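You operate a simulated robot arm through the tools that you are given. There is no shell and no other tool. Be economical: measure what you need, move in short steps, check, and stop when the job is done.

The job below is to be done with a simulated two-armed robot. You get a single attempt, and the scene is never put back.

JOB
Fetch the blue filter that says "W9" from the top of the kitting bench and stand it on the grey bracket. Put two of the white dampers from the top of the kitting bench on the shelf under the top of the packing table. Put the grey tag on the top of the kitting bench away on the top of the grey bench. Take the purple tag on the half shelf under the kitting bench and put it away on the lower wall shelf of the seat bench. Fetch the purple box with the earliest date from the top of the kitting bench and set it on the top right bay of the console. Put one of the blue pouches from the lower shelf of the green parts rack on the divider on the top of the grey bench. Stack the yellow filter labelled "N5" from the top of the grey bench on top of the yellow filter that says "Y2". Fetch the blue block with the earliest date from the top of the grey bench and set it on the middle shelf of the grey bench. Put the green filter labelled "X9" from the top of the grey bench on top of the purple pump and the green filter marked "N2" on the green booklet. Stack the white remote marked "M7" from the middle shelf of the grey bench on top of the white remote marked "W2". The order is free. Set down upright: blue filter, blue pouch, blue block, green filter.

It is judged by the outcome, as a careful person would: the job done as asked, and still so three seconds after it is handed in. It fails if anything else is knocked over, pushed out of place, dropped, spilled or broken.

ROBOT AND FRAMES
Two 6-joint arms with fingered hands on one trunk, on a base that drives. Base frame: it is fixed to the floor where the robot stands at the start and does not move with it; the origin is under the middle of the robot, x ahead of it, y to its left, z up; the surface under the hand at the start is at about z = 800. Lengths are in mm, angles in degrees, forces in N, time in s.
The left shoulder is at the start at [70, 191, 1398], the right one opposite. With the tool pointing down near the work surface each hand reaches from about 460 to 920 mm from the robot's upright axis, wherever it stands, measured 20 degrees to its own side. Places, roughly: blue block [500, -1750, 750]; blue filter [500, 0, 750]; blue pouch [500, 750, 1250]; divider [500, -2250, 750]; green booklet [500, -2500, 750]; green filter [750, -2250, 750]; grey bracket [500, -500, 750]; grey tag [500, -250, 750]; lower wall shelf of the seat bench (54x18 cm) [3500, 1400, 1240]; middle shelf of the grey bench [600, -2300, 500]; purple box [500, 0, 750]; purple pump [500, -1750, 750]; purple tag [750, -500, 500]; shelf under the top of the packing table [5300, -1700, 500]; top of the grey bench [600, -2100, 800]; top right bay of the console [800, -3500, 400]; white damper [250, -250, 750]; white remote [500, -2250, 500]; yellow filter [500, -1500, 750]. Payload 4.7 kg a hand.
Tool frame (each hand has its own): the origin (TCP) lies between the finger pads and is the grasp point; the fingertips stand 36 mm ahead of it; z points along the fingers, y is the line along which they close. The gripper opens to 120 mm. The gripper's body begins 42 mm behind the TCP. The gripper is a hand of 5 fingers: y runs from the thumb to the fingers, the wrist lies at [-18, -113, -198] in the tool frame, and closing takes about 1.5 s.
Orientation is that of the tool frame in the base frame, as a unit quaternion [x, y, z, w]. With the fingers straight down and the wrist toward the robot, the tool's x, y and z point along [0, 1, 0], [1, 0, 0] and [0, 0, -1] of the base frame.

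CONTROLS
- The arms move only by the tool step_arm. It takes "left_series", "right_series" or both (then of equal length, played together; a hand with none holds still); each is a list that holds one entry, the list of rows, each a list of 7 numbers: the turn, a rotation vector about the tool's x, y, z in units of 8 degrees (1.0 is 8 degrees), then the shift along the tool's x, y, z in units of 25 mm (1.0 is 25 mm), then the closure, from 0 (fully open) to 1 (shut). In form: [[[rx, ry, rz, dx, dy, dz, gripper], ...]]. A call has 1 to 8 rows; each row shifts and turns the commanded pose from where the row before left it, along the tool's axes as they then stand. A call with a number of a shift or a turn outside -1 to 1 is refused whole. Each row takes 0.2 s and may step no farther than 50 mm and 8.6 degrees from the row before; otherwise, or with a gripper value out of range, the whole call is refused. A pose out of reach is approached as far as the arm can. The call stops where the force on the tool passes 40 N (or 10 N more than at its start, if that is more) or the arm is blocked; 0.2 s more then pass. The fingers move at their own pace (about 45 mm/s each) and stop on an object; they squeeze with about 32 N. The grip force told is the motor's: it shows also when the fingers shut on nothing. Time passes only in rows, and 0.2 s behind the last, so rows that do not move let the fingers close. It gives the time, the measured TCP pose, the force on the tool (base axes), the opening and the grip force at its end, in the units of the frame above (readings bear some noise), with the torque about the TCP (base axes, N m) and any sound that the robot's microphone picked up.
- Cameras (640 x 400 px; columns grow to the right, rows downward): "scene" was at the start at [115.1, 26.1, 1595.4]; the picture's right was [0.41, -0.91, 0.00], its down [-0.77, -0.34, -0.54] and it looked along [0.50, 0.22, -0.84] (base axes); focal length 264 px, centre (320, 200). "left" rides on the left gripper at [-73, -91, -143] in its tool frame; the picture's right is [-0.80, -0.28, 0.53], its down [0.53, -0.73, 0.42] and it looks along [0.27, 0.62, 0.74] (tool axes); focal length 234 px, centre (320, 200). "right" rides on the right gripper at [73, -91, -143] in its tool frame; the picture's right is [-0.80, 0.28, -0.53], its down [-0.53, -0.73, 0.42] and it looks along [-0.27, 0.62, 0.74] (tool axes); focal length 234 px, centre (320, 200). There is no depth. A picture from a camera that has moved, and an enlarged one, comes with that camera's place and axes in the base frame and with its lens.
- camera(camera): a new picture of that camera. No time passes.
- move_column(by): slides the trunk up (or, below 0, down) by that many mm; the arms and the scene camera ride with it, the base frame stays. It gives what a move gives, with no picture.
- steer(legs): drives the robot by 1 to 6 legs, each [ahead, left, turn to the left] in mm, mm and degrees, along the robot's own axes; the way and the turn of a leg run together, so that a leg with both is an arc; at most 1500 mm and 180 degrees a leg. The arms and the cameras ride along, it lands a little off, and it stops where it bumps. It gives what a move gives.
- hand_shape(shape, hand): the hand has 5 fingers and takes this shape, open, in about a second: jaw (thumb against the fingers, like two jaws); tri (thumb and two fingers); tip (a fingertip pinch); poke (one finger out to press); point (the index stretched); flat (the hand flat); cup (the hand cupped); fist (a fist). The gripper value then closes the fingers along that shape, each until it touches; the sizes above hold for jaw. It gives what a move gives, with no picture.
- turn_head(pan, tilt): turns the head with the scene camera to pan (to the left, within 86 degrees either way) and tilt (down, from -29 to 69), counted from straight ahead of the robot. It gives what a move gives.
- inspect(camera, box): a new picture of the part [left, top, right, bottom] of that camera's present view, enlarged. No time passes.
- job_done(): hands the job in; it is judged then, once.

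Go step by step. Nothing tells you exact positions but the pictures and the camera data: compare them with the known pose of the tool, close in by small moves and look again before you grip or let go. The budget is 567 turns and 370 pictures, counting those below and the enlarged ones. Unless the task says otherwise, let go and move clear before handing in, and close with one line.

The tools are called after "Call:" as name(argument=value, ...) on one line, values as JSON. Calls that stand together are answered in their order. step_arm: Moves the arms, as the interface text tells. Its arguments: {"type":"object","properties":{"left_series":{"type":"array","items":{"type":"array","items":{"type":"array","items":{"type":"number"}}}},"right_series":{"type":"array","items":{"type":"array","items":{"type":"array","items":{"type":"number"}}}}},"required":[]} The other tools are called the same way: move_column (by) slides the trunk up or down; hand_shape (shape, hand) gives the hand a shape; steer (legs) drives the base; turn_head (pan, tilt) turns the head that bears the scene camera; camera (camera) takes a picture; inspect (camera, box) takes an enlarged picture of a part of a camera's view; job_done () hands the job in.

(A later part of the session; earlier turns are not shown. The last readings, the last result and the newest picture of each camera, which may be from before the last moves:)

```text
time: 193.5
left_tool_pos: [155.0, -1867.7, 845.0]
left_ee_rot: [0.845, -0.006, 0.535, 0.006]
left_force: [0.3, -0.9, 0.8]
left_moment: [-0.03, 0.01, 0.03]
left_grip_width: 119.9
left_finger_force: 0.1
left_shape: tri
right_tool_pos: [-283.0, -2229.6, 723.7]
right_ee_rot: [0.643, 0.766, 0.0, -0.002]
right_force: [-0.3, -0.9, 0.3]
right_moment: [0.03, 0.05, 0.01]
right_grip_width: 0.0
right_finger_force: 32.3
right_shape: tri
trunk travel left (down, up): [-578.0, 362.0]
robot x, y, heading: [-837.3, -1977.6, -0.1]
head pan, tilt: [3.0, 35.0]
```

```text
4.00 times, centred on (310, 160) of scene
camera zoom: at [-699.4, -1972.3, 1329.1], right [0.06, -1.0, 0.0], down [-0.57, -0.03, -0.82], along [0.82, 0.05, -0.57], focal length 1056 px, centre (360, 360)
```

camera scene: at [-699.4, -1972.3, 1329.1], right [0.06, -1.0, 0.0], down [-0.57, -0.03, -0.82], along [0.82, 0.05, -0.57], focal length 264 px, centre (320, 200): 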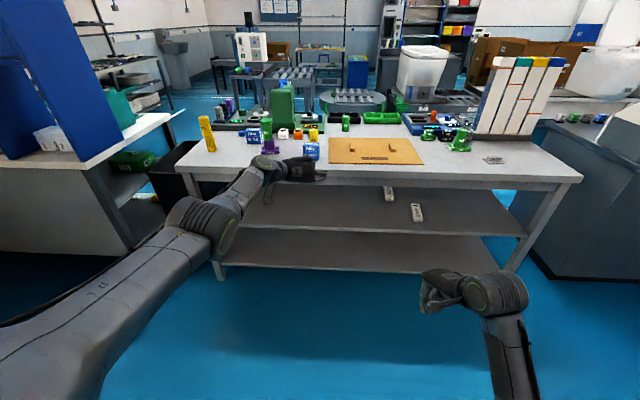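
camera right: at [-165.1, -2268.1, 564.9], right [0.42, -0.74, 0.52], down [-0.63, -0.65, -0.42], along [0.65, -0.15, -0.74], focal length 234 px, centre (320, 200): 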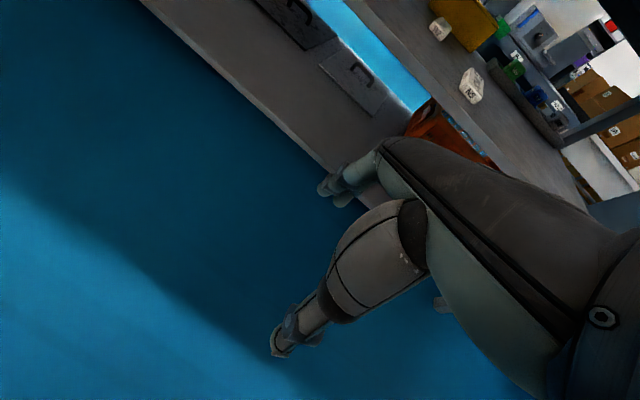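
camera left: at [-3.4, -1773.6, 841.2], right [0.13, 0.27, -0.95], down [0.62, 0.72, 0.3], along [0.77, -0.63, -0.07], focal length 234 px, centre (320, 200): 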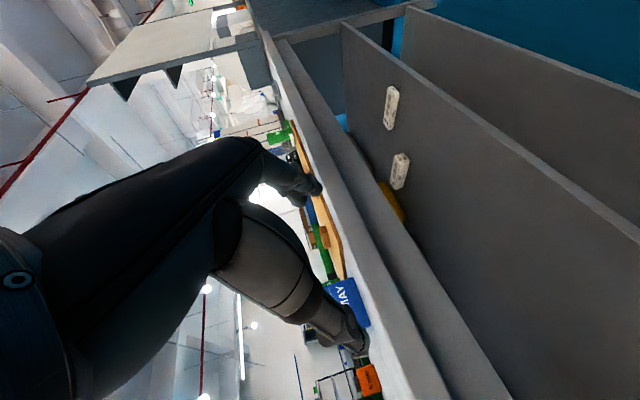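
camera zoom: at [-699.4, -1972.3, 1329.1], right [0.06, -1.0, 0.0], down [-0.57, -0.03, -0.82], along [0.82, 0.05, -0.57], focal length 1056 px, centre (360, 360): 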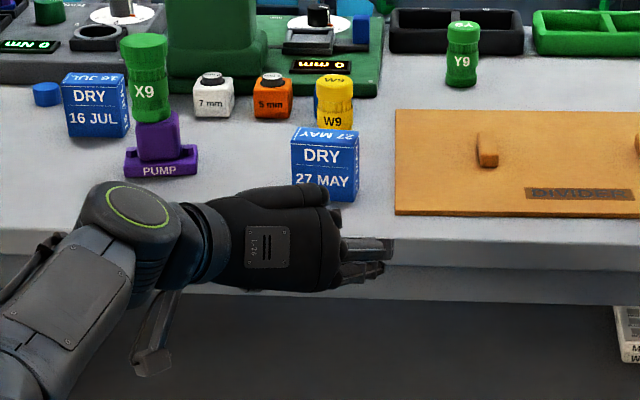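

Call:
steer(legs=[[160, -7, 0]])

Call:
camera(camera="left")

Call:
inspect(camera="scene", box=[230, 130, 390, 230])

```text
time: 194.9
left_tool_pos: [315.1, -1869.2, 844.3]
left_ee_rot: [0.845, -0.004, 0.535, 0.005]
left_force: [-0.2, -0.2, 0.1]
left_moment: [-0.03, -0.02, 0.0]
left_grip_width: 119.6
left_finger_force: 0.1
left_shape: tri
right_tool_pos: [-124.1, -2233.2, 721.6]
right_ee_rot: [0.642, 0.767, 0.0, -0.002]
right_force: [0.5, -0.3, -0.6]
right_moment: [-0.03, 0.03, -0.03]
right_grip_width: 0.0
right_finger_force: 32.1
right_shape: tri
trunk travel left (down, up): [-578.0, 362.0]
robot x, y, heading: [-680.6, -1981.1, 0.5]
head pan, tilt: [3.0, 35.0]
```

```text
223 pictures are left
camera left: at [155.1, -1776.1, 840.4], right [0.13, 0.28, -0.95], down [0.62, 0.73, 0.3], along [0.77, -0.63, -0.07], focal length 234 px, centre (320, 200)
```

left: 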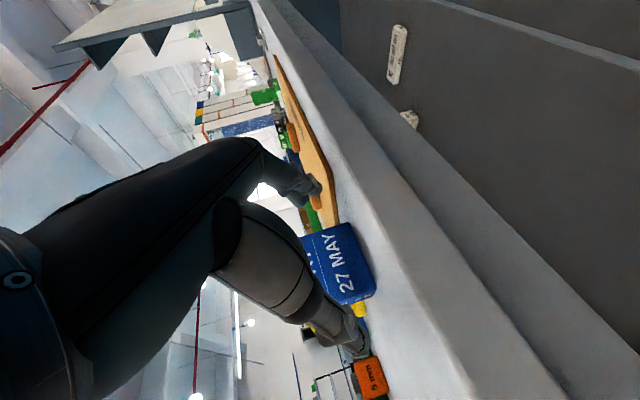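

```text
4.00 times, centred on (310, 180) of scene
camera zoom: at [-539.6, -1978.0, 1328.9], right [0.06, -1.0, 0.0], down [-0.57, -0.03, -0.82], along [0.82, 0.05, -0.57], focal length 1056 px, centre (360, 280)
```

zoom: 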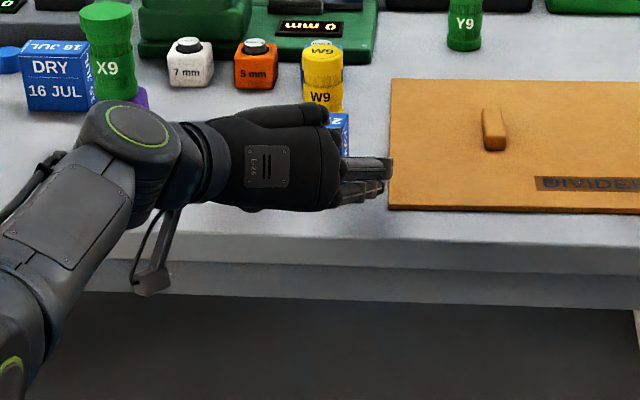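

Call:
steer(legs=[[62, -2, -0.2]])

Call:
camera(camera="left")

```text
time: 195.9
left_tool_pos: [376.8, -1875.8, 844.9]
left_ee_rot: [0.846, -0.005, 0.533, 0.005]
left_force: [0.6, 0.4, -0.2]
left_moment: [-0.04, -0.04, -0.01]
left_grip_width: 120.0
left_finger_force: 0.0
left_shape: tri
right_tool_pos: [-60.5, -2236.2, 722.0]
right_ee_rot: [0.643, 0.766, 0.0, -0.002]
right_force: [-0.4, -1.2, -0.2]
right_moment: [0.02, 0.02, 0.01]
right_grip_width: 0.0
right_finger_force: 31.9
right_shape: tri
trunk travel left (down, up): [-578.0, 362.0]
robot x, y, heading: [-619.5, -1985.8, 0.2]
head pan, tilt: [3.0, 35.0]
```

```text
221 pictures are left
camera left: at [217.7, -1780.9, 839.8], right [0.13, 0.27, -0.95], down [0.62, 0.72, 0.3], along [0.77, -0.63, -0.08], focal length 234 px, centre (320, 200)
```

left: 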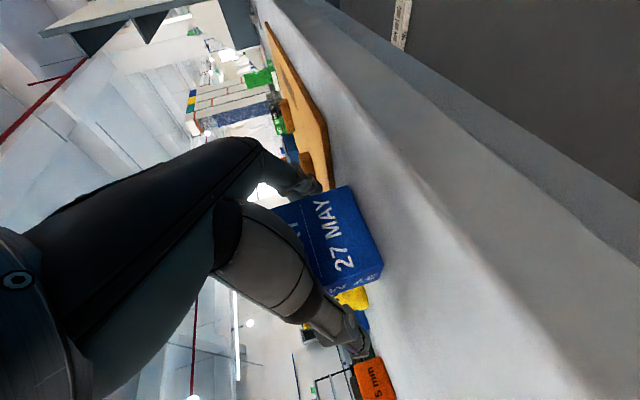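

Call:
steer(legs=[[4, 8, 0]])

Call:
step_arm(left_series=[[[0, 0, 0, 0, 0, 0, 1], [0, 0, 0, 0, 0, 0, 1], [0, 0, 0, 0, 0, 0, 1], [0, 0, 0, 0, 0, 0, 1], [0, 0, 0, 0, 0, 0, 1], [0, 0, 0, 0, 0, 0, 1]]])

Call:
camera(camera="left")

```text
time: 196.6
left_tool_pos: [381.0, -1867.9, 844.5]
left_ee_rot: [0.845, -0.006, 0.534, 0.005]
left_force: [0.7, -0.2, 0.2]
left_moment: [0.01, 0.01, 0.0]
left_grip_width: 119.7
left_finger_force: 0.1
left_shape: tri
right_tool_pos: [-60.0, -2229.3, 722.9]
right_ee_rot: [0.643, 0.766, 0.0, -0.003]
right_force: [-0.3, -0.1, 0.3]
right_moment: [0.02, 0.0, -0.05]
right_grip_width: 0.0
right_finger_force: 32.0
right_shape: tri
trunk travel left (down, up): [-578.0, 362.0]
robot x, y, heading: [-614.7, -1975.1, 0.1]
head pan, tilt: [3.0, 35.0]
```

```text
time: 198.0
left_tool_pos: [379.4, -1868.1, 846.1]
left_ee_rot: [0.845, -0.007, 0.534, 0.006]
left_force: [-0.7, -0.3, 0.4]
left_moment: [-0.01, 0.04, -0.01]
left_grip_width: 49.4
left_finger_force: 31.9
left_shape: tri
right_tool_pos: [-57.4, -2229.1, 723.3]
right_ee_rot: [0.643, 0.766, 0.0, -0.003]
right_force: [-0.4, 0.0, -0.5]
right_moment: [-0.01, -0.03, -0.03]
right_grip_width: 0.0
right_finger_force: 31.7
right_shape: tri
trunk travel left (down, up): [-578.0, 362.0]
robot x, y, heading: [-614.6, -1971.8, 0.2]
head pan, tilt: [3.0, 35.0]
```

```text
220 pictures are left
camera left: at [220.6, -1773.4, 840.9], right [0.13, 0.27, -0.95], down [0.62, 0.72, 0.3], along [0.77, -0.63, -0.07], focal length 234 px, centre (320, 200)
```

left: 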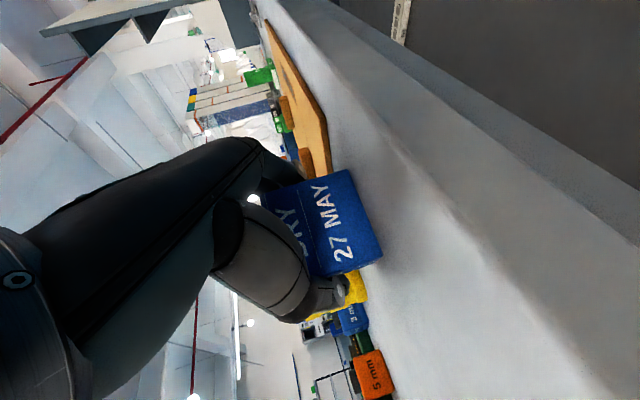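

Call:
move_column(by=40)

Call:
camera(camera="left")

```text
time: 198.9
left_tool_pos: [379.5, -1867.4, 884.1]
left_ee_rot: [0.846, -0.006, 0.534, 0.005]
left_force: [-0.6, -0.2, -2.0]
left_moment: [0.02, -0.02, 0.0]
left_grip_width: 49.3
left_finger_force: 31.7
left_shape: tri
right_tool_pos: [-56.9, -2229.2, 760.9]
right_ee_rot: [0.643, 0.766, -0.002, -0.003]
right_force: [-0.2, 0.6, -0.2]
right_moment: [-0.01, 0.01, 0.0]
right_grip_width: 0.0
right_finger_force: 32.4
right_shape: tri
trunk travel left (down, up): [-618.0, 322.0]
robot x, y, heading: [-615.5, -1974.6, 0.2]
head pan, tilt: [3.0, 35.0]
```

```text
219 pictures are left
camera left: at [221.1, -1773.2, 880.1], right [0.13, 0.27, -0.95], down [0.62, 0.72, 0.3], along [0.77, -0.63, -0.07], focal length 234 px, centre (320, 200)
```

left: 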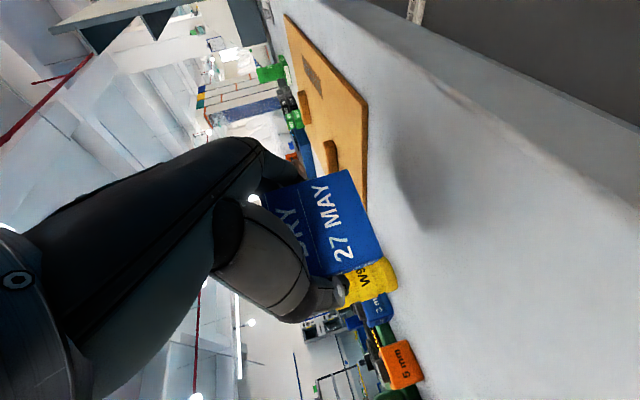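

Call:
steer(legs=[[-250, 0, 0]])

Call:
move_column(by=-345)

Call:
steer(legs=[[265, 0, -0.2]])

Call:
camera(camera="left")

Call:
camera(camera="scene")

```text
time: 200.7
left_tool_pos: [126.5, -1869.9, 884.2]
left_ee_rot: [0.845, -0.007, 0.534, 0.007]
left_force: [-0.4, -1.0, -1.1]
left_moment: [0.01, 0.04, -0.02]
left_grip_width: 49.3
left_finger_force: 32.0
left_shape: tri
right_tool_pos: [-312.3, -2230.6, 763.3]
right_ee_rot: [0.643, 0.766, 0.0, -0.003]
right_force: [-0.3, -0.1, 0.6]
right_moment: [0.04, 0.01, -0.01]
right_grip_width: 0.0
right_finger_force: 32.2
right_shape: tri
trunk travel left (down, up): [-618.0, 322.0]
robot x, y, heading: [-865.8, -1973.8, 0.4]
head pan, tilt: [3.0, 35.0]
```

```text
time: 204.1
left_tool_pos: [126.0, -1870.6, 539.7]
left_ee_rot: [0.845, -0.007, 0.534, 0.007]
left_force: [0.7, 0.6, -2.8]
left_moment: [0.01, 0.01, -0.02]
left_grip_width: 49.3
left_finger_force: 32.6
left_shape: tri
right_tool_pos: [-312.3, -2230.9, 417.7]
right_ee_rot: [0.643, 0.765, 0.0, -0.003]
right_force: [0.4, -0.2, -0.4]
right_moment: [0.0, 0.0, 0.0]
right_grip_width: 0.0
right_finger_force: 31.9
right_shape: tri
trunk travel left (down, up): [-273.0, 667.0]
robot x, y, heading: [-868.5, -1975.6, 0.2]
head pan, tilt: [3.0, 35.0]
```

```text
time: 206.0
left_tool_pos: [396.3, -1877.9, 540.3]
left_ee_rot: [0.846, -0.009, 0.534, 0.008]
left_force: [0.5, 0.0, -1.4]
left_moment: [0.01, -0.01, 0.0]
left_grip_width: 49.3
left_finger_force: 32.4
left_shape: tri
right_tool_pos: [-43.8, -2235.1, 417.5]
right_ee_rot: [0.647, 0.763, -0.001, -0.002]
right_force: [0.7, 0.2, 0.2]
right_moment: [-0.02, 0.0, 0.0]
right_grip_width: 0.0
right_finger_force: 31.7
right_shape: tri
trunk travel left (down, up): [-273.0, 667.0]
robot x, y, heading: [-597.7, -1978.2, -0.1]
head pan, tilt: [3.0, 35.0]
```

```text
218 pictures are left
camera left: at [238.3, -1782.5, 535.1], right [0.14, 0.27, -0.95], down [0.63, 0.72, 0.3], along [0.76, -0.64, -0.07], focal length 234 px, centre (320, 200)
```

left: 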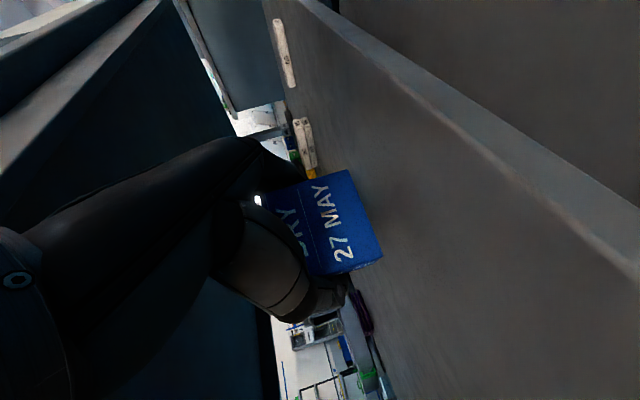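

```text
217 pictures are left
camera scene: at [-458.9, -1974.8, 1023.9], right [0.05, -1.0, 0.0], down [-0.57, -0.03, -0.82], along [0.82, 0.04, -0.57], focal length 264 px, centre (320, 200)
```

scene: 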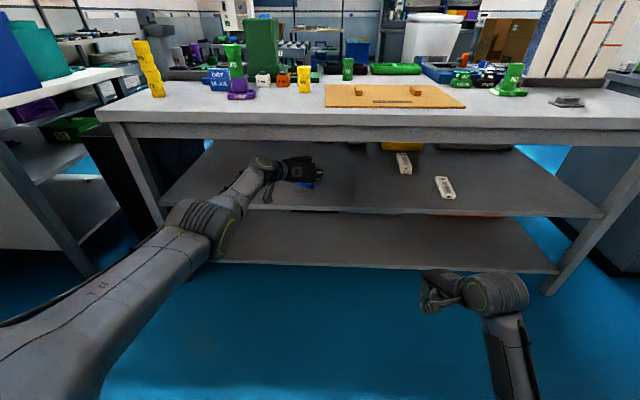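

Call:
move_column(by=-28)

Call:
move_column(by=-4)

Call:
camera(camera="left")

```text
time: 206.7
left_tool_pos: [396.9, -1877.9, 511.6]
left_ee_rot: [0.846, -0.009, 0.534, 0.008]
left_force: [0.6, 0.5, -1.2]
left_moment: [-0.01, -0.02, -0.03]
left_grip_width: 49.5
left_finger_force: 32.1
left_shape: tri
right_tool_pos: [-45.4, -2235.0, 389.1]
right_ee_rot: [0.647, 0.762, 0.0, -0.002]
right_force: [-0.5, 0.2, -0.5]
right_moment: [-0.01, 0.01, 0.01]
right_grip_width: 0.2
right_finger_force: 31.8
right_shape: tri
trunk travel left (down, up): [-245.0, 695.0]
robot x, y, heading: [-594.9, -1976.4, -0.4]
head pan, tilt: [3.0, 35.0]
```

```text
time: 207.2
left_tool_pos: [395.7, -1878.5, 507.9]
left_ee_rot: [0.845, -0.009, 0.535, 0.008]
left_force: [-0.4, -1.0, -2.7]
left_moment: [0.05, 0.01, -0.02]
left_grip_width: 49.3
left_finger_force: 32.5
left_shape: tri
right_tool_pos: [-45.1, -2236.4, 385.8]
right_ee_rot: [0.647, 0.763, -0.001, -0.003]
right_force: [0.1, -0.6, -0.7]
right_moment: [0.02, 0.03, 0.02]
right_grip_width: 0.0
right_finger_force: 32.1
right_shape: tri
trunk travel left (down, up): [-241.0, 699.0]
robot x, y, heading: [-600.0, -1979.1, -0.2]
head pan, tilt: [3.0, 35.0]
```

```text
216 pictures are left
camera left: at [238.0, -1782.5, 503.5], right [0.14, 0.27, -0.95], down [0.63, 0.72, 0.3], along [0.76, -0.64, -0.07], focal length 234 px, centre (320, 200)
```

left: 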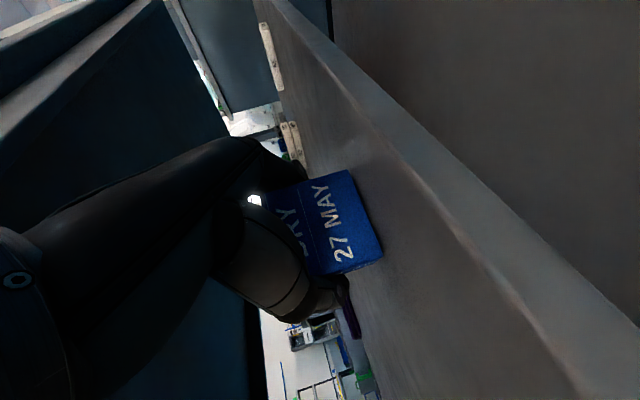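

Call:
move_column(by=-4)

Call:
move_column(by=-4)

```text
time: 207.8
left_tool_pos: [396.1, -1879.0, 505.3]
left_ee_rot: [0.845, -0.01, 0.534, 0.008]
left_force: [1.1, 0.0, 1.1]
left_moment: [-0.02, 0.07, 0.0]
left_grip_width: 49.6
left_finger_force: 32.2
left_shape: tri
right_tool_pos: [-45.5, -2235.5, 382.5]
right_ee_rot: [0.647, 0.762, -0.001, -0.003]
right_force: [-0.2, -0.2, -0.4]
right_moment: [-0.03, -0.01, -0.01]
right_grip_width: 0.0
right_finger_force: 31.9
right_shape: tri
trunk travel left (down, up): [-237.0, 703.0]
robot x, y, heading: [-596.7, -1973.6, -0.2]
head pan, tilt: [3.0, 35.0]
```

```text
time: 208.3
left_tool_pos: [396.8, -1878.9, 503.9]
left_ee_rot: [0.844, -0.01, 0.535, 0.008]
left_force: [1.4, 0.2, 10.9]
left_moment: [-0.15, 0.19, 0.03]
left_grip_width: 49.5
left_finger_force: 31.9
left_shape: tri
right_tool_pos: [-46.3, -2235.9, 378.3]
right_ee_rot: [0.646, 0.763, 0.0, -0.002]
right_force: [-0.2, 1.2, -0.7]
right_moment: [0.0, 0.02, 0.02]
right_grip_width: 0.0
right_finger_force: 32.1
right_shape: tri
trunk travel left (down, up): [-233.0, 707.0]
robot x, y, heading: [-598.3, -1978.4, -0.3]
head pan, tilt: [3.0, 35.0]
```

On the shelf. I open and back out.

Call:
step_arm(left_series=[[[0, 0, 0, 0, 0, 0, 0.5], [0, 0, 0, 0, 0, 0, 0.3], [0, 0, 0, 0, 0, 0, 0], [0, 0, 0, 0, 0, 0, 0], [0, 0, 0, 0, 0, 0, 0], [0, 0, 0, 0, 0, 0, 0]]])

Call:
steer(legs=[[-300, 0, 0]])

Call:
inspect(camera="scene", box=[220, 60, 480, 220])

```text
time: 209.7
left_tool_pos: [396.6, -1878.3, 500.3]
left_ee_rot: [0.845, -0.009, 0.534, 0.008]
left_force: [-0.3, 0.0, 4.8]
left_moment: [-0.01, 0.01, 0.02]
left_grip_width: 119.2
left_finger_force: 0.0
left_shape: tri
right_tool_pos: [-46.8, -2235.5, 378.2]
right_ee_rot: [0.647, 0.763, 0.0, -0.003]
right_force: [-0.1, -0.6, 0.1]
right_moment: [0.01, -0.01, 0.0]
right_grip_width: 0.0
right_finger_force: 32.3
right_shape: tri
trunk travel left (down, up): [-233.0, 707.0]
robot x, y, heading: [-597.9, -1977.3, -0.2]
head pan, tilt: [3.0, 35.0]
```

```text
time: 211.7
left_tool_pos: [98.7, -1878.8, 501.0]
left_ee_rot: [0.845, -0.01, 0.534, 0.009]
left_force: [0.6, 0.1, -0.2]
left_moment: [-0.01, 0.01, 0.0]
left_grip_width: 119.5
left_finger_force: 0.1
left_shape: tri
right_tool_pos: [-343.3, -2235.1, 377.0]
right_ee_rot: [0.647, 0.762, 0.0, -0.003]
right_force: [0.5, 0.2, -0.3]
right_moment: [-0.01, 0.01, 0.02]
right_grip_width: 0.0
right_finger_force: 32.2
right_shape: tri
trunk travel left (down, up): [-233.0, 707.0]
robot x, y, heading: [-893.9, -1972.6, -0.3]
head pan, tilt: [3.0, 35.0]
```

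```text
2.46 times, centred on (350, 140) of scene
camera zoom: at [-757.2, -1973.1, 984.1], right [0.04, -1.0, 0.0], down [-0.57, -0.03, -0.82], along [0.82, 0.04, -0.57], focal length 650 px, centre (246, 348)
```

zoom: 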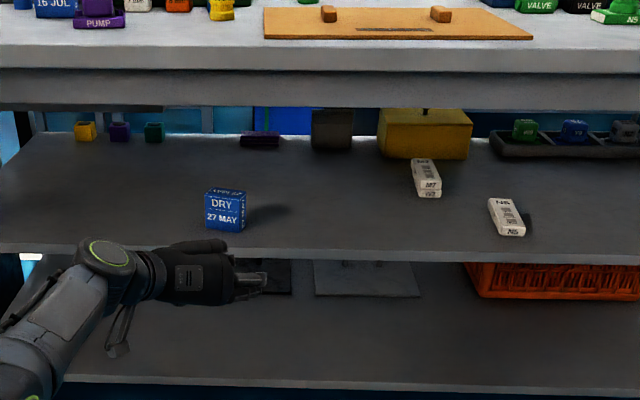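

The block stands on the middle shelf. Next I go look at the console and its bays.

Call:
steer(legs=[[0, -1300, 0.3]])

Call:
turn_head(pan=-5, tilt=20)

Call:
camera(camera="scene")

```text
time: 218.2
left_tool_pos: [107.5, -3115.2, 499.2]
left_ee_rot: [0.845, 0.007, 0.534, -0.002]
left_force: [-0.4, 0.1, 0.4]
left_moment: [0.03, 0.01, 0.0]
left_grip_width: 119.5
left_finger_force: 0.1
left_shape: tri
right_tool_pos: [-319.9, -3488.1, 377.9]
right_ee_rot: [0.633, 0.775, 0.0, -0.003]
right_force: [0.0, 0.6, 0.7]
right_moment: [0.02, 0.01, 0.02]
right_grip_width: 0.2
right_finger_force: 31.5
right_shape: tri
trunk travel left (down, up): [-233.0, 707.0]
robot x, y, heading: [-884.1, -3249.1, 1.8]
head pan, tilt: [3.0, 35.0]
```

```text
time: 218.9
left_tool_pos: [107.8, -3115.4, 498.6]
left_ee_rot: [0.845, 0.005, 0.534, -0.001]
left_force: [0.7, 0.1, 0.5]
left_moment: [-0.01, 0.02, 0.02]
left_grip_width: 120.0
left_finger_force: 0.0
left_shape: tri
right_tool_pos: [-320.7, -3487.1, 377.7]
right_ee_rot: [0.633, 0.774, 0.0, -0.003]
right_force: [0.2, -0.4, 0.1]
right_moment: [0.01, 0.0, 0.01]
right_grip_width: 0.0
right_finger_force: 32.2
right_shape: tri
trunk travel left (down, up): [-233.0, 707.0]
robot x, y, heading: [-879.9, -3244.6, 1.8]
head pan, tilt: [-5.0, 20.0]
```

```text
214 pictures are left
camera scene: at [-738.4, -3254.7, 1007.8], right [-0.06, -1.0, 0.0], down [-0.34, 0.02, -0.94], along [0.94, -0.05, -0.34], focal length 264 px, centre (320, 200)
```

scene: 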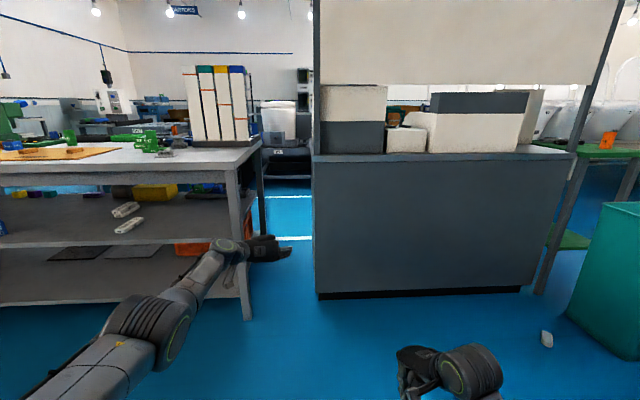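

Call:
turn_head(pan=-50, tilt=20)

Call:
camera(camera="scene")

```text
time: 220.1
left_tool_pos: [109.3, -3115.0, 499.0]
left_ee_rot: [0.845, 0.006, 0.535, -0.002]
left_force: [0.2, -0.5, 0.8]
left_moment: [-0.01, 0.01, -0.01]
left_grip_width: 119.9
left_finger_force: 0.0
left_shape: tri
right_tool_pos: [-320.0, -3488.2, 377.2]
right_ee_rot: [0.632, 0.775, -0.001, -0.003]
right_force: [1.0, -0.3, 0.2]
right_moment: [0.0, 0.0, 0.02]
right_grip_width: 0.0
right_finger_force: 32.3
right_shape: tri
trunk travel left (down, up): [-233.0, 707.0]
robot x, y, heading: [-882.5, -3243.9, 1.8]
head pan, tilt: [-50.0, 20.0]
```

```text
213 pictures are left
camera scene: at [-769.4, -3318.8, 1007.9], right [-0.75, -0.67, 0.0], down [-0.23, 0.26, -0.94], along [0.63, -0.7, -0.34], focal length 264 px, centre (320, 200)
```

scene: 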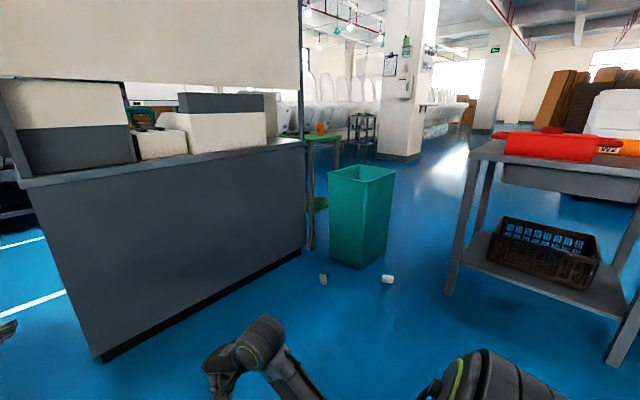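

Call:
turn_head(pan=-86, tilt=15)

Call:
camera(camera="scene")

```text
time: 221.1
left_tool_pos: [109.1, -3114.4, 501.3]
left_ee_rot: [0.845, 0.006, 0.534, -0.001]
left_force: [-0.4, -0.6, 0.3]
left_moment: [0.0, 0.03, 0.0]
left_grip_width: 119.4
left_finger_force: 0.1
left_shape: tri
right_tool_pos: [-319.9, -3487.7, 378.0]
right_ee_rot: [0.633, 0.774, 0.0, -0.002]
right_force: [-0.5, 0.5, -0.4]
right_moment: [0.02, 0.0, 0.0]
right_grip_width: 0.1
right_finger_force: 32.4
right_shape: tri
trunk travel left (down, up): [-233.0, 707.0]
robot x, y, heading: [-882.9, -3248.0, 1.8]
head pan, tilt: [-85.9, 15.0]
```

```text
212 pictures are left
camera scene: at [-822.0, -3342.3, 1016.1], right [-0.99, -0.1, 0.0], down [-0.03, 0.26, -0.97], along [0.1, -0.96, -0.26], focal length 264 px, centre (320, 200)
```

scene: 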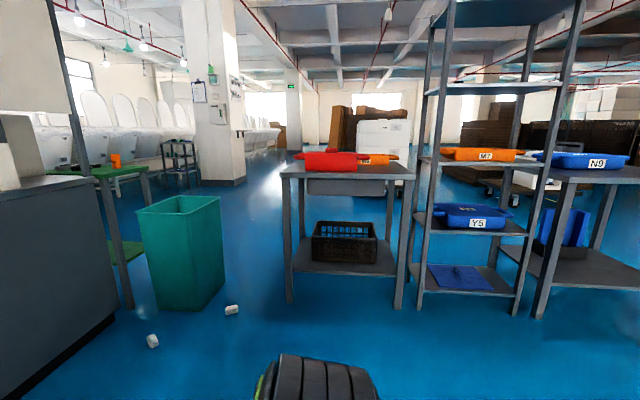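

Call:
turn_head(pan=78, tilt=8)

Call:
camera(camera="scene")

```text
time: 223.6
left_tool_pos: [108.0, -3115.4, 500.7]
left_ee_rot: [0.845, 0.006, 0.534, -0.002]
left_force: [0.3, -0.3, -0.2]
left_moment: [-0.01, -0.03, 0.0]
left_grip_width: 119.6
left_finger_force: 0.1
left_shape: tri
right_tool_pos: [-320.3, -3487.7, 377.2]
right_ee_rot: [0.632, 0.775, 0.001, -0.003]
right_force: [0.2, 0.0, 0.4]
right_moment: [0.0, 0.01, -0.01]
right_grip_width: 0.1
right_finger_force: 32.2
right_shape: tri
trunk travel left (down, up): [-233.0, 707.0]
robot x, y, heading: [-883.9, -3250.4, 1.6]
head pan, tilt: [78.0, 8.0]
```

```text
211 pictures are left
camera scene: at [-814.8, -3158.2, 1027.5], right [0.98, -0.18, 0.0], down [-0.03, -0.14, -0.99], along [0.18, 0.97, -0.14], focal length 264 px, centre (320, 200)
```

scene: 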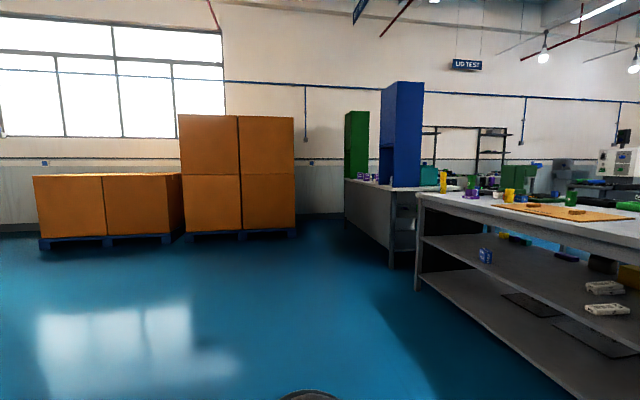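

I need a way round to the far side; I turn the base to survey the right-hand area.

Call:
steer(legs=[[-200, 0, 0], [0, 0, -92]])

Call:
move_column(by=400)

Call:
turn_head(pan=30, tilt=18)

Call:
camera(camera="scene")

Call:
turn_head(pan=-35, tilt=18)

Call:
camera(camera="scene")

```text
time: 229.3
left_tool_pos: [-999.9, -4250.5, 499.7]
left_ee_rot: [-0.586, 0.609, -0.369, -0.386]
left_force: [-0.4, 0.4, 0.2]
left_moment: [0.01, 0.01, 0.0]
left_grip_width: 119.6
left_finger_force: 0.0
left_shape: tri
right_tool_pos: [-1349.4, -3803.3, 378.4]
right_ee_rot: [0.997, 0.075, 0.001, -0.001]
right_force: [0.2, 0.5, -0.5]
right_moment: [0.01, -0.01, 0.0]
right_grip_width: 0.2
right_finger_force: 32.7
right_shape: tri
trunk travel left (down, up): [-233.0, 707.0]
robot x, y, heading: [-1084.5, -3253.6, -91.1]
head pan, tilt: [78.0, 8.0]
```

```text
time: 233.1
left_tool_pos: [-1000.8, -4250.1, 899.7]
left_ee_rot: [-0.587, 0.609, -0.368, -0.386]
left_force: [-0.5, 0.3, -0.5]
left_moment: [0.0, 0.0, -0.01]
left_grip_width: 119.8
left_finger_force: 0.2
left_shape: tri
right_tool_pos: [-1350.8, -3803.1, 778.2]
right_ee_rot: [0.997, 0.074, 0.002, -0.002]
right_force: [-0.1, -0.5, -0.5]
right_moment: [0.02, -0.02, 0.02]
right_grip_width: 0.1
right_finger_force: 32.1
right_shape: tri
trunk travel left (down, up): [-633.0, 307.0]
robot x, y, heading: [-1082.9, -3253.0, -91.3]
head pan, tilt: [78.0, 8.0]
```

```text
time: 234.3
left_tool_pos: [-999.7, -4250.0, 898.3]
left_ee_rot: [-0.586, 0.609, -0.369, -0.386]
left_force: [0.0, 0.0, 0.4]
left_moment: [-0.03, 0.0, -0.01]
left_grip_width: 119.7
left_finger_force: 0.2
left_shape: tri
right_tool_pos: [-1349.4, -3803.1, 778.1]
right_ee_rot: [0.997, 0.074, 0.002, -0.003]
right_force: [-0.5, 0.3, -0.3]
right_moment: [0.01, -0.02, -0.01]
right_grip_width: 0.3
right_finger_force: 32.5
right_shape: tri
trunk travel left (down, up): [-633.0, 307.0]
robot x, y, heading: [-1083.4, -3256.5, -91.4]
head pan, tilt: [30.0, 18.0]
```

```text
210 pictures are left
camera scene: at [-1037.5, -3388.7, 1411.2], right [-0.88, -0.48, 0.0], down [-0.15, 0.27, -0.95], along [0.46, -0.83, -0.31], focal length 264 px, centre (320, 200)
```

scene: 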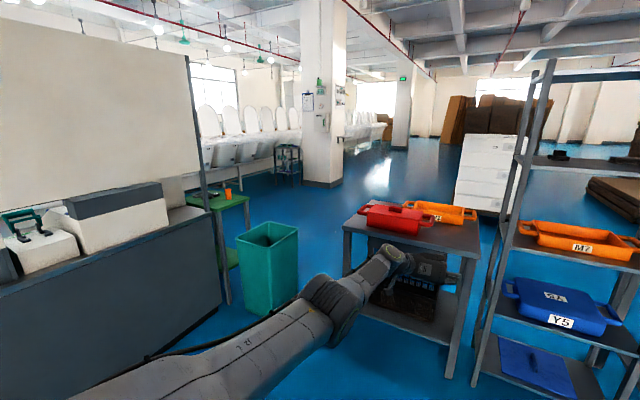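

```text
time: 235.7
left_tool_pos: [-1000.5, -4250.6, 898.8]
left_ee_rot: [-0.586, 0.609, -0.369, -0.387]
left_force: [-1.0, 0.6, 0.3]
left_moment: [0.0, -0.01, 0.01]
left_grip_width: 119.4
left_finger_force: 0.1
left_shape: tri
right_tool_pos: [-1351.4, -3803.0, 778.1]
right_ee_rot: [0.997, 0.074, 0.001, -0.002]
right_force: [-0.2, 0.3, -0.8]
right_moment: [-0.02, -0.03, -0.03]
right_grip_width: 0.0
right_finger_force: 31.9
right_shape: tri
trunk travel left (down, up): [-633.0, 307.0]
robot x, y, heading: [-1081.5, -3254.0, -91.4]
head pan, tilt: [-35.0, 18.0]
```

```text
209 pictures are left
camera scene: at [-1137.6, -3382.2, 1411.2], right [-0.81, 0.59, 0.0], down [0.18, 0.25, -0.95], along [-0.56, -0.77, -0.31], focal length 264 px, centre (320, 200)
```

scene: 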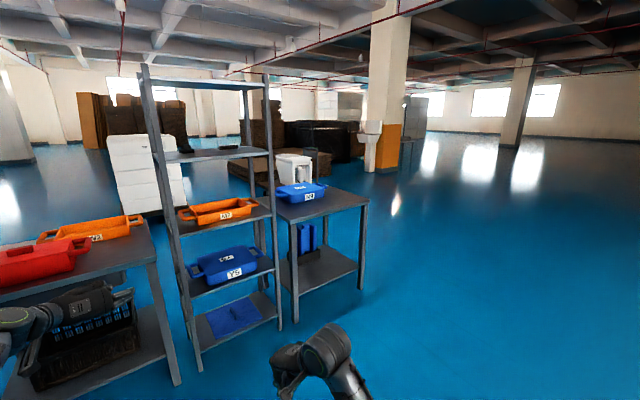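

There is a wide open way round to the right (beyond the N9 table) to the far aisle, and the box and dampers can be reached from there. I first fold the left arm back to its standard pose.

Call:
step_arm(left_series=[[[0, 0, 0, -0.93, -0.533, -0.988, 0], [0, 0, 0, -0.93, -0.533, -0.988, 0], [0, 0, 0, -0.93, -0.533, -0.988, 0], [0, 0, 0, -0.93, -0.533, -0.988, 0], [0, 0, 0, -0.93, -0.533, -0.988, 0], [0, 0, 0, -0.93, -0.533, -0.988, 0], [0, 0, 0, -0.93, -0.533, -0.988, 0], [0, 0, 0, -0.93, -0.533, -0.988, 0]]], right_series=[[[0, 0, 0, 0, 0.6, -0.5, 0], [0, 0, 0, 0, 0.6, -0.5, 0], [0, 0, 0, 0, 0.6, -0.5, 0], [0, 0, 0, 0, 0.6, -0.5, 0], [0, 0, 0, 0, 0, 0, 0], [0, 0, 0, 0, 0, 0, 0], [0, 0, 0, 0, 0, 0, 0], [0, 0, 0, 0, 0, 0, 0]]])

Call:
step_arm(left_series=[[[0.293, 0.667, -0.47, 0, 0, 0, 0], [0.293, 0.667, -0.47, 0, 0, 0, 0], [0.293, 0.667, -0.47, 0, 0, 0, 0], [0.577, -0.577, -0.577, 0, 0, 0, 0], [0.577, -0.577, -0.577, 0, 0, 0, 0], [0.577, -0.577, -0.577, 0, 0, 0, 0], [0.577, -0.577, -0.577, 0, 0, 0, 0], [0.577, -0.577, -0.577, 0, 0, 0, 0]]])

Call:
step_arm(left_series=[[[0.577, -0.577, -0.577, 0, 0, 0, 0], [0.577, -0.577, -0.577, 0, 0, 0, 0], [0.577, -0.577, -0.577, 0, 0, 0, 0], [0.577, -0.577, -0.577, 0, 0, 0, 0], [0.577, -0.577, -0.577, 0, 0, 0, 0], [0.577, -0.577, -0.577, 0, 0, 0, 0], [0.577, -0.577, -0.577, 0, 0, 0, 0], [0.577, -0.577, -0.577, 0, 0, 0, 0]]])

Call:
hand_shape(shape="jaw", hand="left")

Call:
hand_shape(shape="jaw", hand="right")

```text
time: 237.4
left_tool_pos: [-880.6, -3995.4, 816.1]
left_ee_rot: [-0.587, 0.609, -0.368, -0.386]
left_force: [0.0, -0.2, -0.3]
left_moment: [0.01, -0.01, -0.04]
left_grip_width: 119.5
left_finger_force: 0.0
left_shape: tri
right_tool_pos: [-1341.4, -3860.6, 827.6]
right_ee_rot: [0.997, 0.074, 0.002, -0.002]
right_force: [0.3, -0.7, 0.9]
right_moment: [0.0, 0.02, -0.04]
right_grip_width: 119.5
right_finger_force: 0.1
right_shape: tri
trunk travel left (down, up): [-633.0, 307.0]
robot x, y, heading: [-1080.2, -3253.8, -91.5]
head pan, tilt: [-35.0, 18.0]
```

```text
time: 239.2
left_tool_pos: [-882.4, -3996.2, 817.1]
left_ee_rot: [0.844, -0.321, 0.296, 0.312]
left_force: [0.1, 1.2, -0.1]
left_moment: [0.01, 0.02, 0.0]
left_grip_width: 119.9
left_finger_force: 0.2
left_shape: tri
right_tool_pos: [-1342.9, -3862.7, 827.8]
right_ee_rot: [0.997, 0.074, 0.002, -0.002]
right_force: [0.2, 0.0, 0.3]
right_moment: [0.02, 0.0, -0.01]
right_grip_width: 119.8
right_finger_force: 0.0
right_shape: tri
trunk travel left (down, up): [-633.0, 307.0]
robot x, y, heading: [-1081.0, -3252.2, -91.1]
head pan, tilt: [-35.0, 18.0]
```

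```text
time: 241.1
left_tool_pos: [-883.0, -3997.0, 817.4]
left_ee_rot: [1.0, -0.019, -0.004, -0.002]
left_force: [0.4, -0.1, -0.1]
left_moment: [-0.01, -0.03, -0.03]
left_grip_width: 119.9
left_finger_force: 0.2
left_shape: tri
right_tool_pos: [-1342.3, -3862.4, 827.9]
right_ee_rot: [0.997, 0.074, 0.002, -0.002]
right_force: [-0.5, -0.6, 0.1]
right_moment: [-0.02, -0.01, 0.01]
right_grip_width: 119.3
right_finger_force: 0.1
right_shape: tri
trunk travel left (down, up): [-633.0, 307.0]
robot x, y, heading: [-1082.1, -3251.6, -91.4]
head pan, tilt: [-35.0, 18.0]
```

```text
time: 241.9
left_tool_pos: [-883.6, -3997.0, 816.7]
left_ee_rot: [1.0, -0.02, -0.004, 0.001]
left_force: [-0.7, 0.6, 0.6]
left_moment: [-0.02, -0.01, 0.03]
left_grip_width: 119.8
left_finger_force: 0.2
left_shape: jaw
right_tool_pos: [-1342.0, -3862.8, 826.8]
right_ee_rot: [0.997, 0.074, 0.002, -0.002]
right_force: [0.3, -0.3, 0.4]
right_moment: [0.0, -0.01, 0.01]
right_grip_width: 119.6
right_finger_force: 0.0
right_shape: tri
trunk travel left (down, up): [-633.0, 307.0]
robot x, y, heading: [-1082.1, -3254.4, -91.5]
head pan, tilt: [-35.0, 18.0]
```

```text
time: 242.8
left_tool_pos: [-883.6, -3996.1, 817.5]
left_ee_rot: [1.0, -0.02, -0.004, 0.0]
left_force: [-0.4, -0.6, 0.5]
left_moment: [0.02, -0.03, -0.01]
left_grip_width: 119.9
left_finger_force: 0.1
left_shape: jaw
right_tool_pos: [-1342.1, -3862.0, 827.5]
right_ee_rot: [0.997, 0.074, 0.002, -0.002]
right_force: [-0.5, -0.5, 0.3]
right_moment: [-0.02, -0.02, 0.02]
right_grip_width: 119.9
right_finger_force: 0.1
right_shape: jaw
trunk travel left (down, up): [-633.0, 307.0]
robot x, y, heading: [-1084.4, -3251.7, -91.4]
head pan, tilt: [-35.0, 18.0]
```

Call:
move_column(by=240)

Call:
steer(legs=[[0, -1500, 1], [0, -550, 0], [1200, 0, 0]])

Call:
turn_head(pan=40, tilt=18)

Call:
camera(camera="scene")

```text
time: 245.3
left_tool_pos: [-883.7, -3996.9, 1056.6]
left_ee_rot: [1.0, -0.02, -0.004, 0.0]
left_force: [0.3, -0.6, -1.0]
left_moment: [0.02, 0.03, 0.0]
left_grip_width: 119.9
left_finger_force: 0.2
left_shape: jaw
right_tool_pos: [-1342.1, -3862.1, 1066.7]
right_ee_rot: [0.997, 0.075, 0.002, -0.002]
right_force: [-0.2, 0.3, 0.4]
right_moment: [0.02, -0.01, 0.0]
right_grip_width: 119.7
right_finger_force: 0.1
right_shape: jaw
trunk travel left (down, up): [-873.0, 67.0]
robot x, y, heading: [-1079.2, -3257.0, -91.5]
head pan, tilt: [-35.0, 18.0]
```

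```text
time: 261.1
left_tool_pos: [-2900.3, -5179.6, 1056.9]
left_ee_rot: [1.0, -0.014, -0.003, 0.0]
left_force: [0.8, 0.1, -0.2]
left_moment: [0.0, -0.01, 0.01]
left_grip_width: 119.8
left_finger_force: 0.2
left_shape: jaw
right_tool_pos: [-3358.9, -5049.9, 1068.1]
right_ee_rot: [0.997, 0.079, 0.002, -0.002]
right_force: [0.1, -0.5, 0.0]
right_moment: [-0.01, 0.01, 0.01]
right_grip_width: 119.6
right_finger_force: 0.0
right_shape: jaw
trunk travel left (down, up): [-873.0, 67.0]
robot x, y, heading: [-3106.6, -4441.5, -90.8]
head pan, tilt: [-35.0, 18.0]
```

```text
time: 262.6
left_tool_pos: [-2899.4, -5180.3, 1056.6]
left_ee_rot: [1.0, -0.014, -0.004, -0.001]
left_force: [-0.1, 0.0, -0.1]
left_moment: [0.05, 0.03, 0.04]
left_grip_width: 119.7
left_finger_force: 0.1
left_shape: jaw
right_tool_pos: [-3358.4, -5049.1, 1067.9]
right_ee_rot: [0.997, 0.08, 0.001, -0.002]
right_force: [0.1, 0.2, -0.2]
right_moment: [0.04, -0.02, -0.01]
right_grip_width: 119.4
right_finger_force: 0.0
right_shape: jaw
trunk travel left (down, up): [-873.0, 67.0]
robot x, y, heading: [-3104.6, -4441.9, -90.5]
head pan, tilt: [40.0, 18.0]
```

```text
208 pictures are left
camera scene: at [-3046.3, -4564.5, 1651.2], right [-0.77, -0.63, 0.0], down [-0.2, 0.24, -0.95], along [0.6, -0.74, -0.31], focal length 264 px, centre (320, 200)
```

scene: 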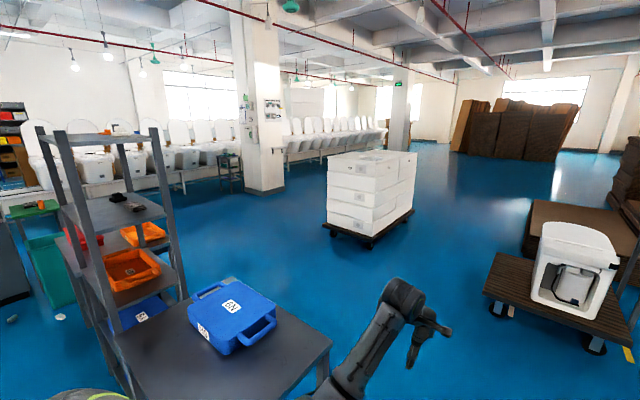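

Call:
steer(legs=[[1450, 0, 0], [0, 0, 90.5], [1500, 0, 0], [1500, 0, 0], [1000, 0, 0]])

Call:
turn_head(pan=25, tilt=18)

Call:
camera(camera="scene")

```text
time: 292.8
left_tool_pos: [1616.3, -5606.4, 1057.3]
left_ee_rot: [0.704, 0.71, -0.003, 0.003]
left_force: [-1.0, 0.1, 0.4]
left_moment: [0.01, 0.0, 0.01]
left_grip_width: 119.8
left_finger_force: 0.1
left_shape: jaw
right_tool_pos: [1504.6, -6069.4, 1066.8]
right_ee_rot: [0.635, 0.772, 0.0, -0.002]
right_force: [0.6, 0.6, -0.4]
right_moment: [0.0, 0.03, -0.01]
right_grip_width: 119.6
right_finger_force: 0.1
right_shape: jaw
trunk travel left (down, up): [-873.0, 67.0]
robot x, y, heading: [884.8, -5838.3, 1.5]
head pan, tilt: [40.0, 18.0]
```

```text
time: 293.5
left_tool_pos: [1617.8, -5606.2, 1056.6]
left_ee_rot: [0.704, 0.71, -0.003, 0.002]
left_force: [-0.9, 0.3, -0.4]
left_moment: [-0.02, -0.01, 0.01]
left_grip_width: 119.7
left_finger_force: 0.0
left_shape: jaw
right_tool_pos: [1505.4, -6071.3, 1065.8]
right_ee_rot: [0.635, 0.773, -0.002, -0.003]
right_force: [0.2, -0.3, -0.6]
right_moment: [0.0, -0.02, -0.03]
right_grip_width: 119.5
right_finger_force: 0.1
right_shape: jaw
trunk travel left (down, up): [-873.0, 67.0]
robot x, y, heading: [880.7, -5838.0, 1.5]
head pan, tilt: [25.0, 18.0]
```

```text
207 pictures are left
camera scene: at [1019.7, -5799.2, 1651.1], right [0.45, -0.9, 0.0], down [-0.28, -0.14, -0.95], along [0.85, 0.42, -0.31], focal length 264 px, centre (320, 200)
```

scene: 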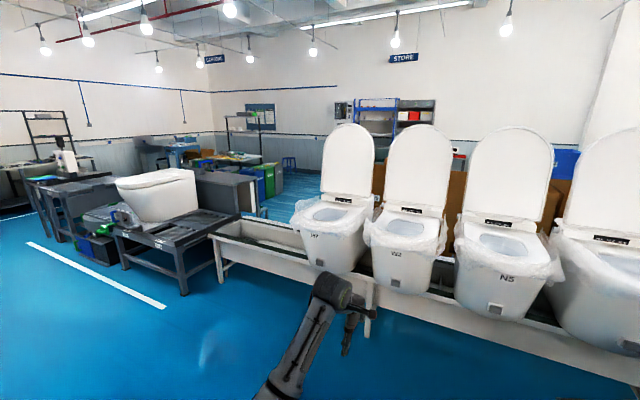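

Call:
steer(legs=[[830, 0, 0], [0, 0, 178.5], [0, -1500, 0], [0, -600, 0]])

Call:
turn_head(pan=-5, tilt=30)

Call:
camera(camera="scene")

```text
time: 315.5
left_tool_pos: [1043.9, -3942.3, 1056.6]
left_ee_rot: [-0.696, 0.718, 0.001, 0.003]
left_force: [-0.3, 0.3, 0.2]
left_moment: [-0.01, 0.01, -0.02]
left_grip_width: 119.9
left_finger_force: 0.0
left_shape: jaw
right_tool_pos: [1175.6, -3484.3, 1067.1]
right_ee_rot: [0.76, -0.65, 0.003, -0.001]
right_force: [0.1, -0.2, -0.4]
right_moment: [0.0, 0.03, 0.0]
right_grip_width: 119.8
right_finger_force: 0.0
right_shape: jaw
trunk travel left (down, up): [-873.0, 67.0]
robot x, y, heading: [1788.8, -3740.2, 178.8]
head pan, tilt: [25.0, 18.0]
```

```text
time: 316.4
left_tool_pos: [1044.2, -3941.4, 1056.8]
left_ee_rot: [-0.696, 0.718, 0.002, 0.002]
left_force: [0.3, 0.0, 0.9]
left_moment: [0.0, -0.01, -0.02]
left_grip_width: 119.7
left_finger_force: 0.1
left_shape: jaw
right_tool_pos: [1175.2, -3483.5, 1066.3]
right_ee_rot: [0.76, -0.65, 0.002, -0.001]
right_force: [0.6, -0.1, 0.0]
right_moment: [0.01, -0.02, 0.01]
right_grip_width: 119.8
right_finger_force: 0.0
right_shape: jaw
trunk travel left (down, up): [-873.0, 67.0]
robot x, y, heading: [1786.1, -3739.0, 179.0]
head pan, tilt: [-5.0, 30.0]
```

```text
206 pictures are left
camera scene: at [1645.9, -3731.0, 1631.9], right [0.1, 0.99, 0.0], down [0.5, -0.05, -0.87], along [-0.86, 0.09, -0.5], focal length 264 px, centre (320, 200)
```

scene: 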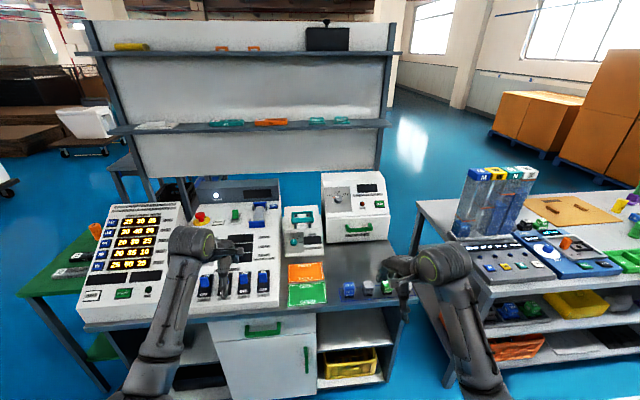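

The console's bays face this side; the top right bay is visible. I lower the view to measure it.

Call:
move_column(by=-400)

Call:
turn_head(pan=-10, tilt=35)

Call:
camera(camera="scene")

```text
time: 318.4
left_tool_pos: [1041.5, -3941.1, 880.4]
left_ee_rot: [-0.695, 0.719, 0.013, -0.007]
left_force: [6.2, -2.1, 13.1]
left_moment: [-0.19, 0.68, 0.16]
left_grip_width: 116.8
left_finger_force: 0.0
left_shape: jaw
right_tool_pos: [1177.3, -3482.7, 877.2]
right_ee_rot: [0.76, -0.65, 0.002, 0.001]
right_force: [0.3, 0.1, -1.1]
right_moment: [0.02, -0.02, -0.02]
right_grip_width: 119.5
right_finger_force: 0.1
right_shape: jaw
trunk travel left (down, up): [-683.0, 257.0]
robot x, y, heading: [1784.9, -3737.3, 178.9]
head pan, tilt: [-5.0, 30.0]
stopped: the force on the tool passed its limit at 52 N (the readings are from after the stop); the commanded pose is now the measured one
```

```text
time: 319.1
left_tool_pos: [1041.6, -3940.7, 879.2]
left_ee_rot: [-0.694, 0.719, 0.012, -0.007]
left_force: [5.9, -1.7, 14.5]
left_moment: [-0.18, 0.8, 0.2]
left_grip_width: 116.6
left_finger_force: 0.0
left_shape: jaw
right_tool_pos: [1176.3, -3482.8, 880.3]
right_ee_rot: [0.76, -0.65, 0.002, 0.001]
right_force: [0.1, 0.1, 1.1]
right_moment: [-0.02, 0.02, -0.01]
right_grip_width: 119.8
right_finger_force: 0.1
right_shape: jaw
trunk travel left (down, up): [-683.0, 257.0]
robot x, y, heading: [1784.1, -3737.9, 179.2]
head pan, tilt: [-10.0, 35.0]
```

```text
205 pictures are left
camera scene: at [1652.4, -3723.1, 1434.7], right [0.19, 0.98, 0.0], down [0.56, -0.11, -0.82], along [-0.81, 0.15, -0.57], focal length 264 px, centre (320, 200)
```

scene: 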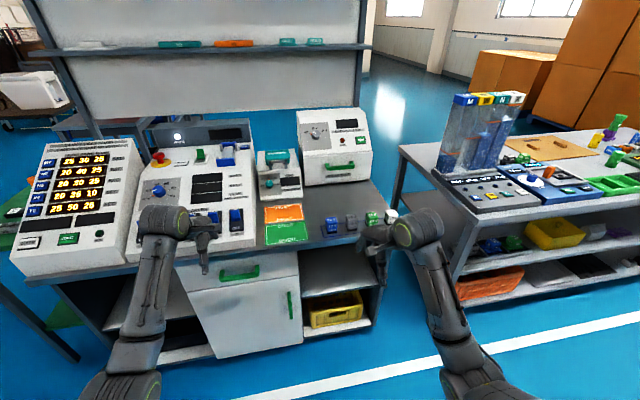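

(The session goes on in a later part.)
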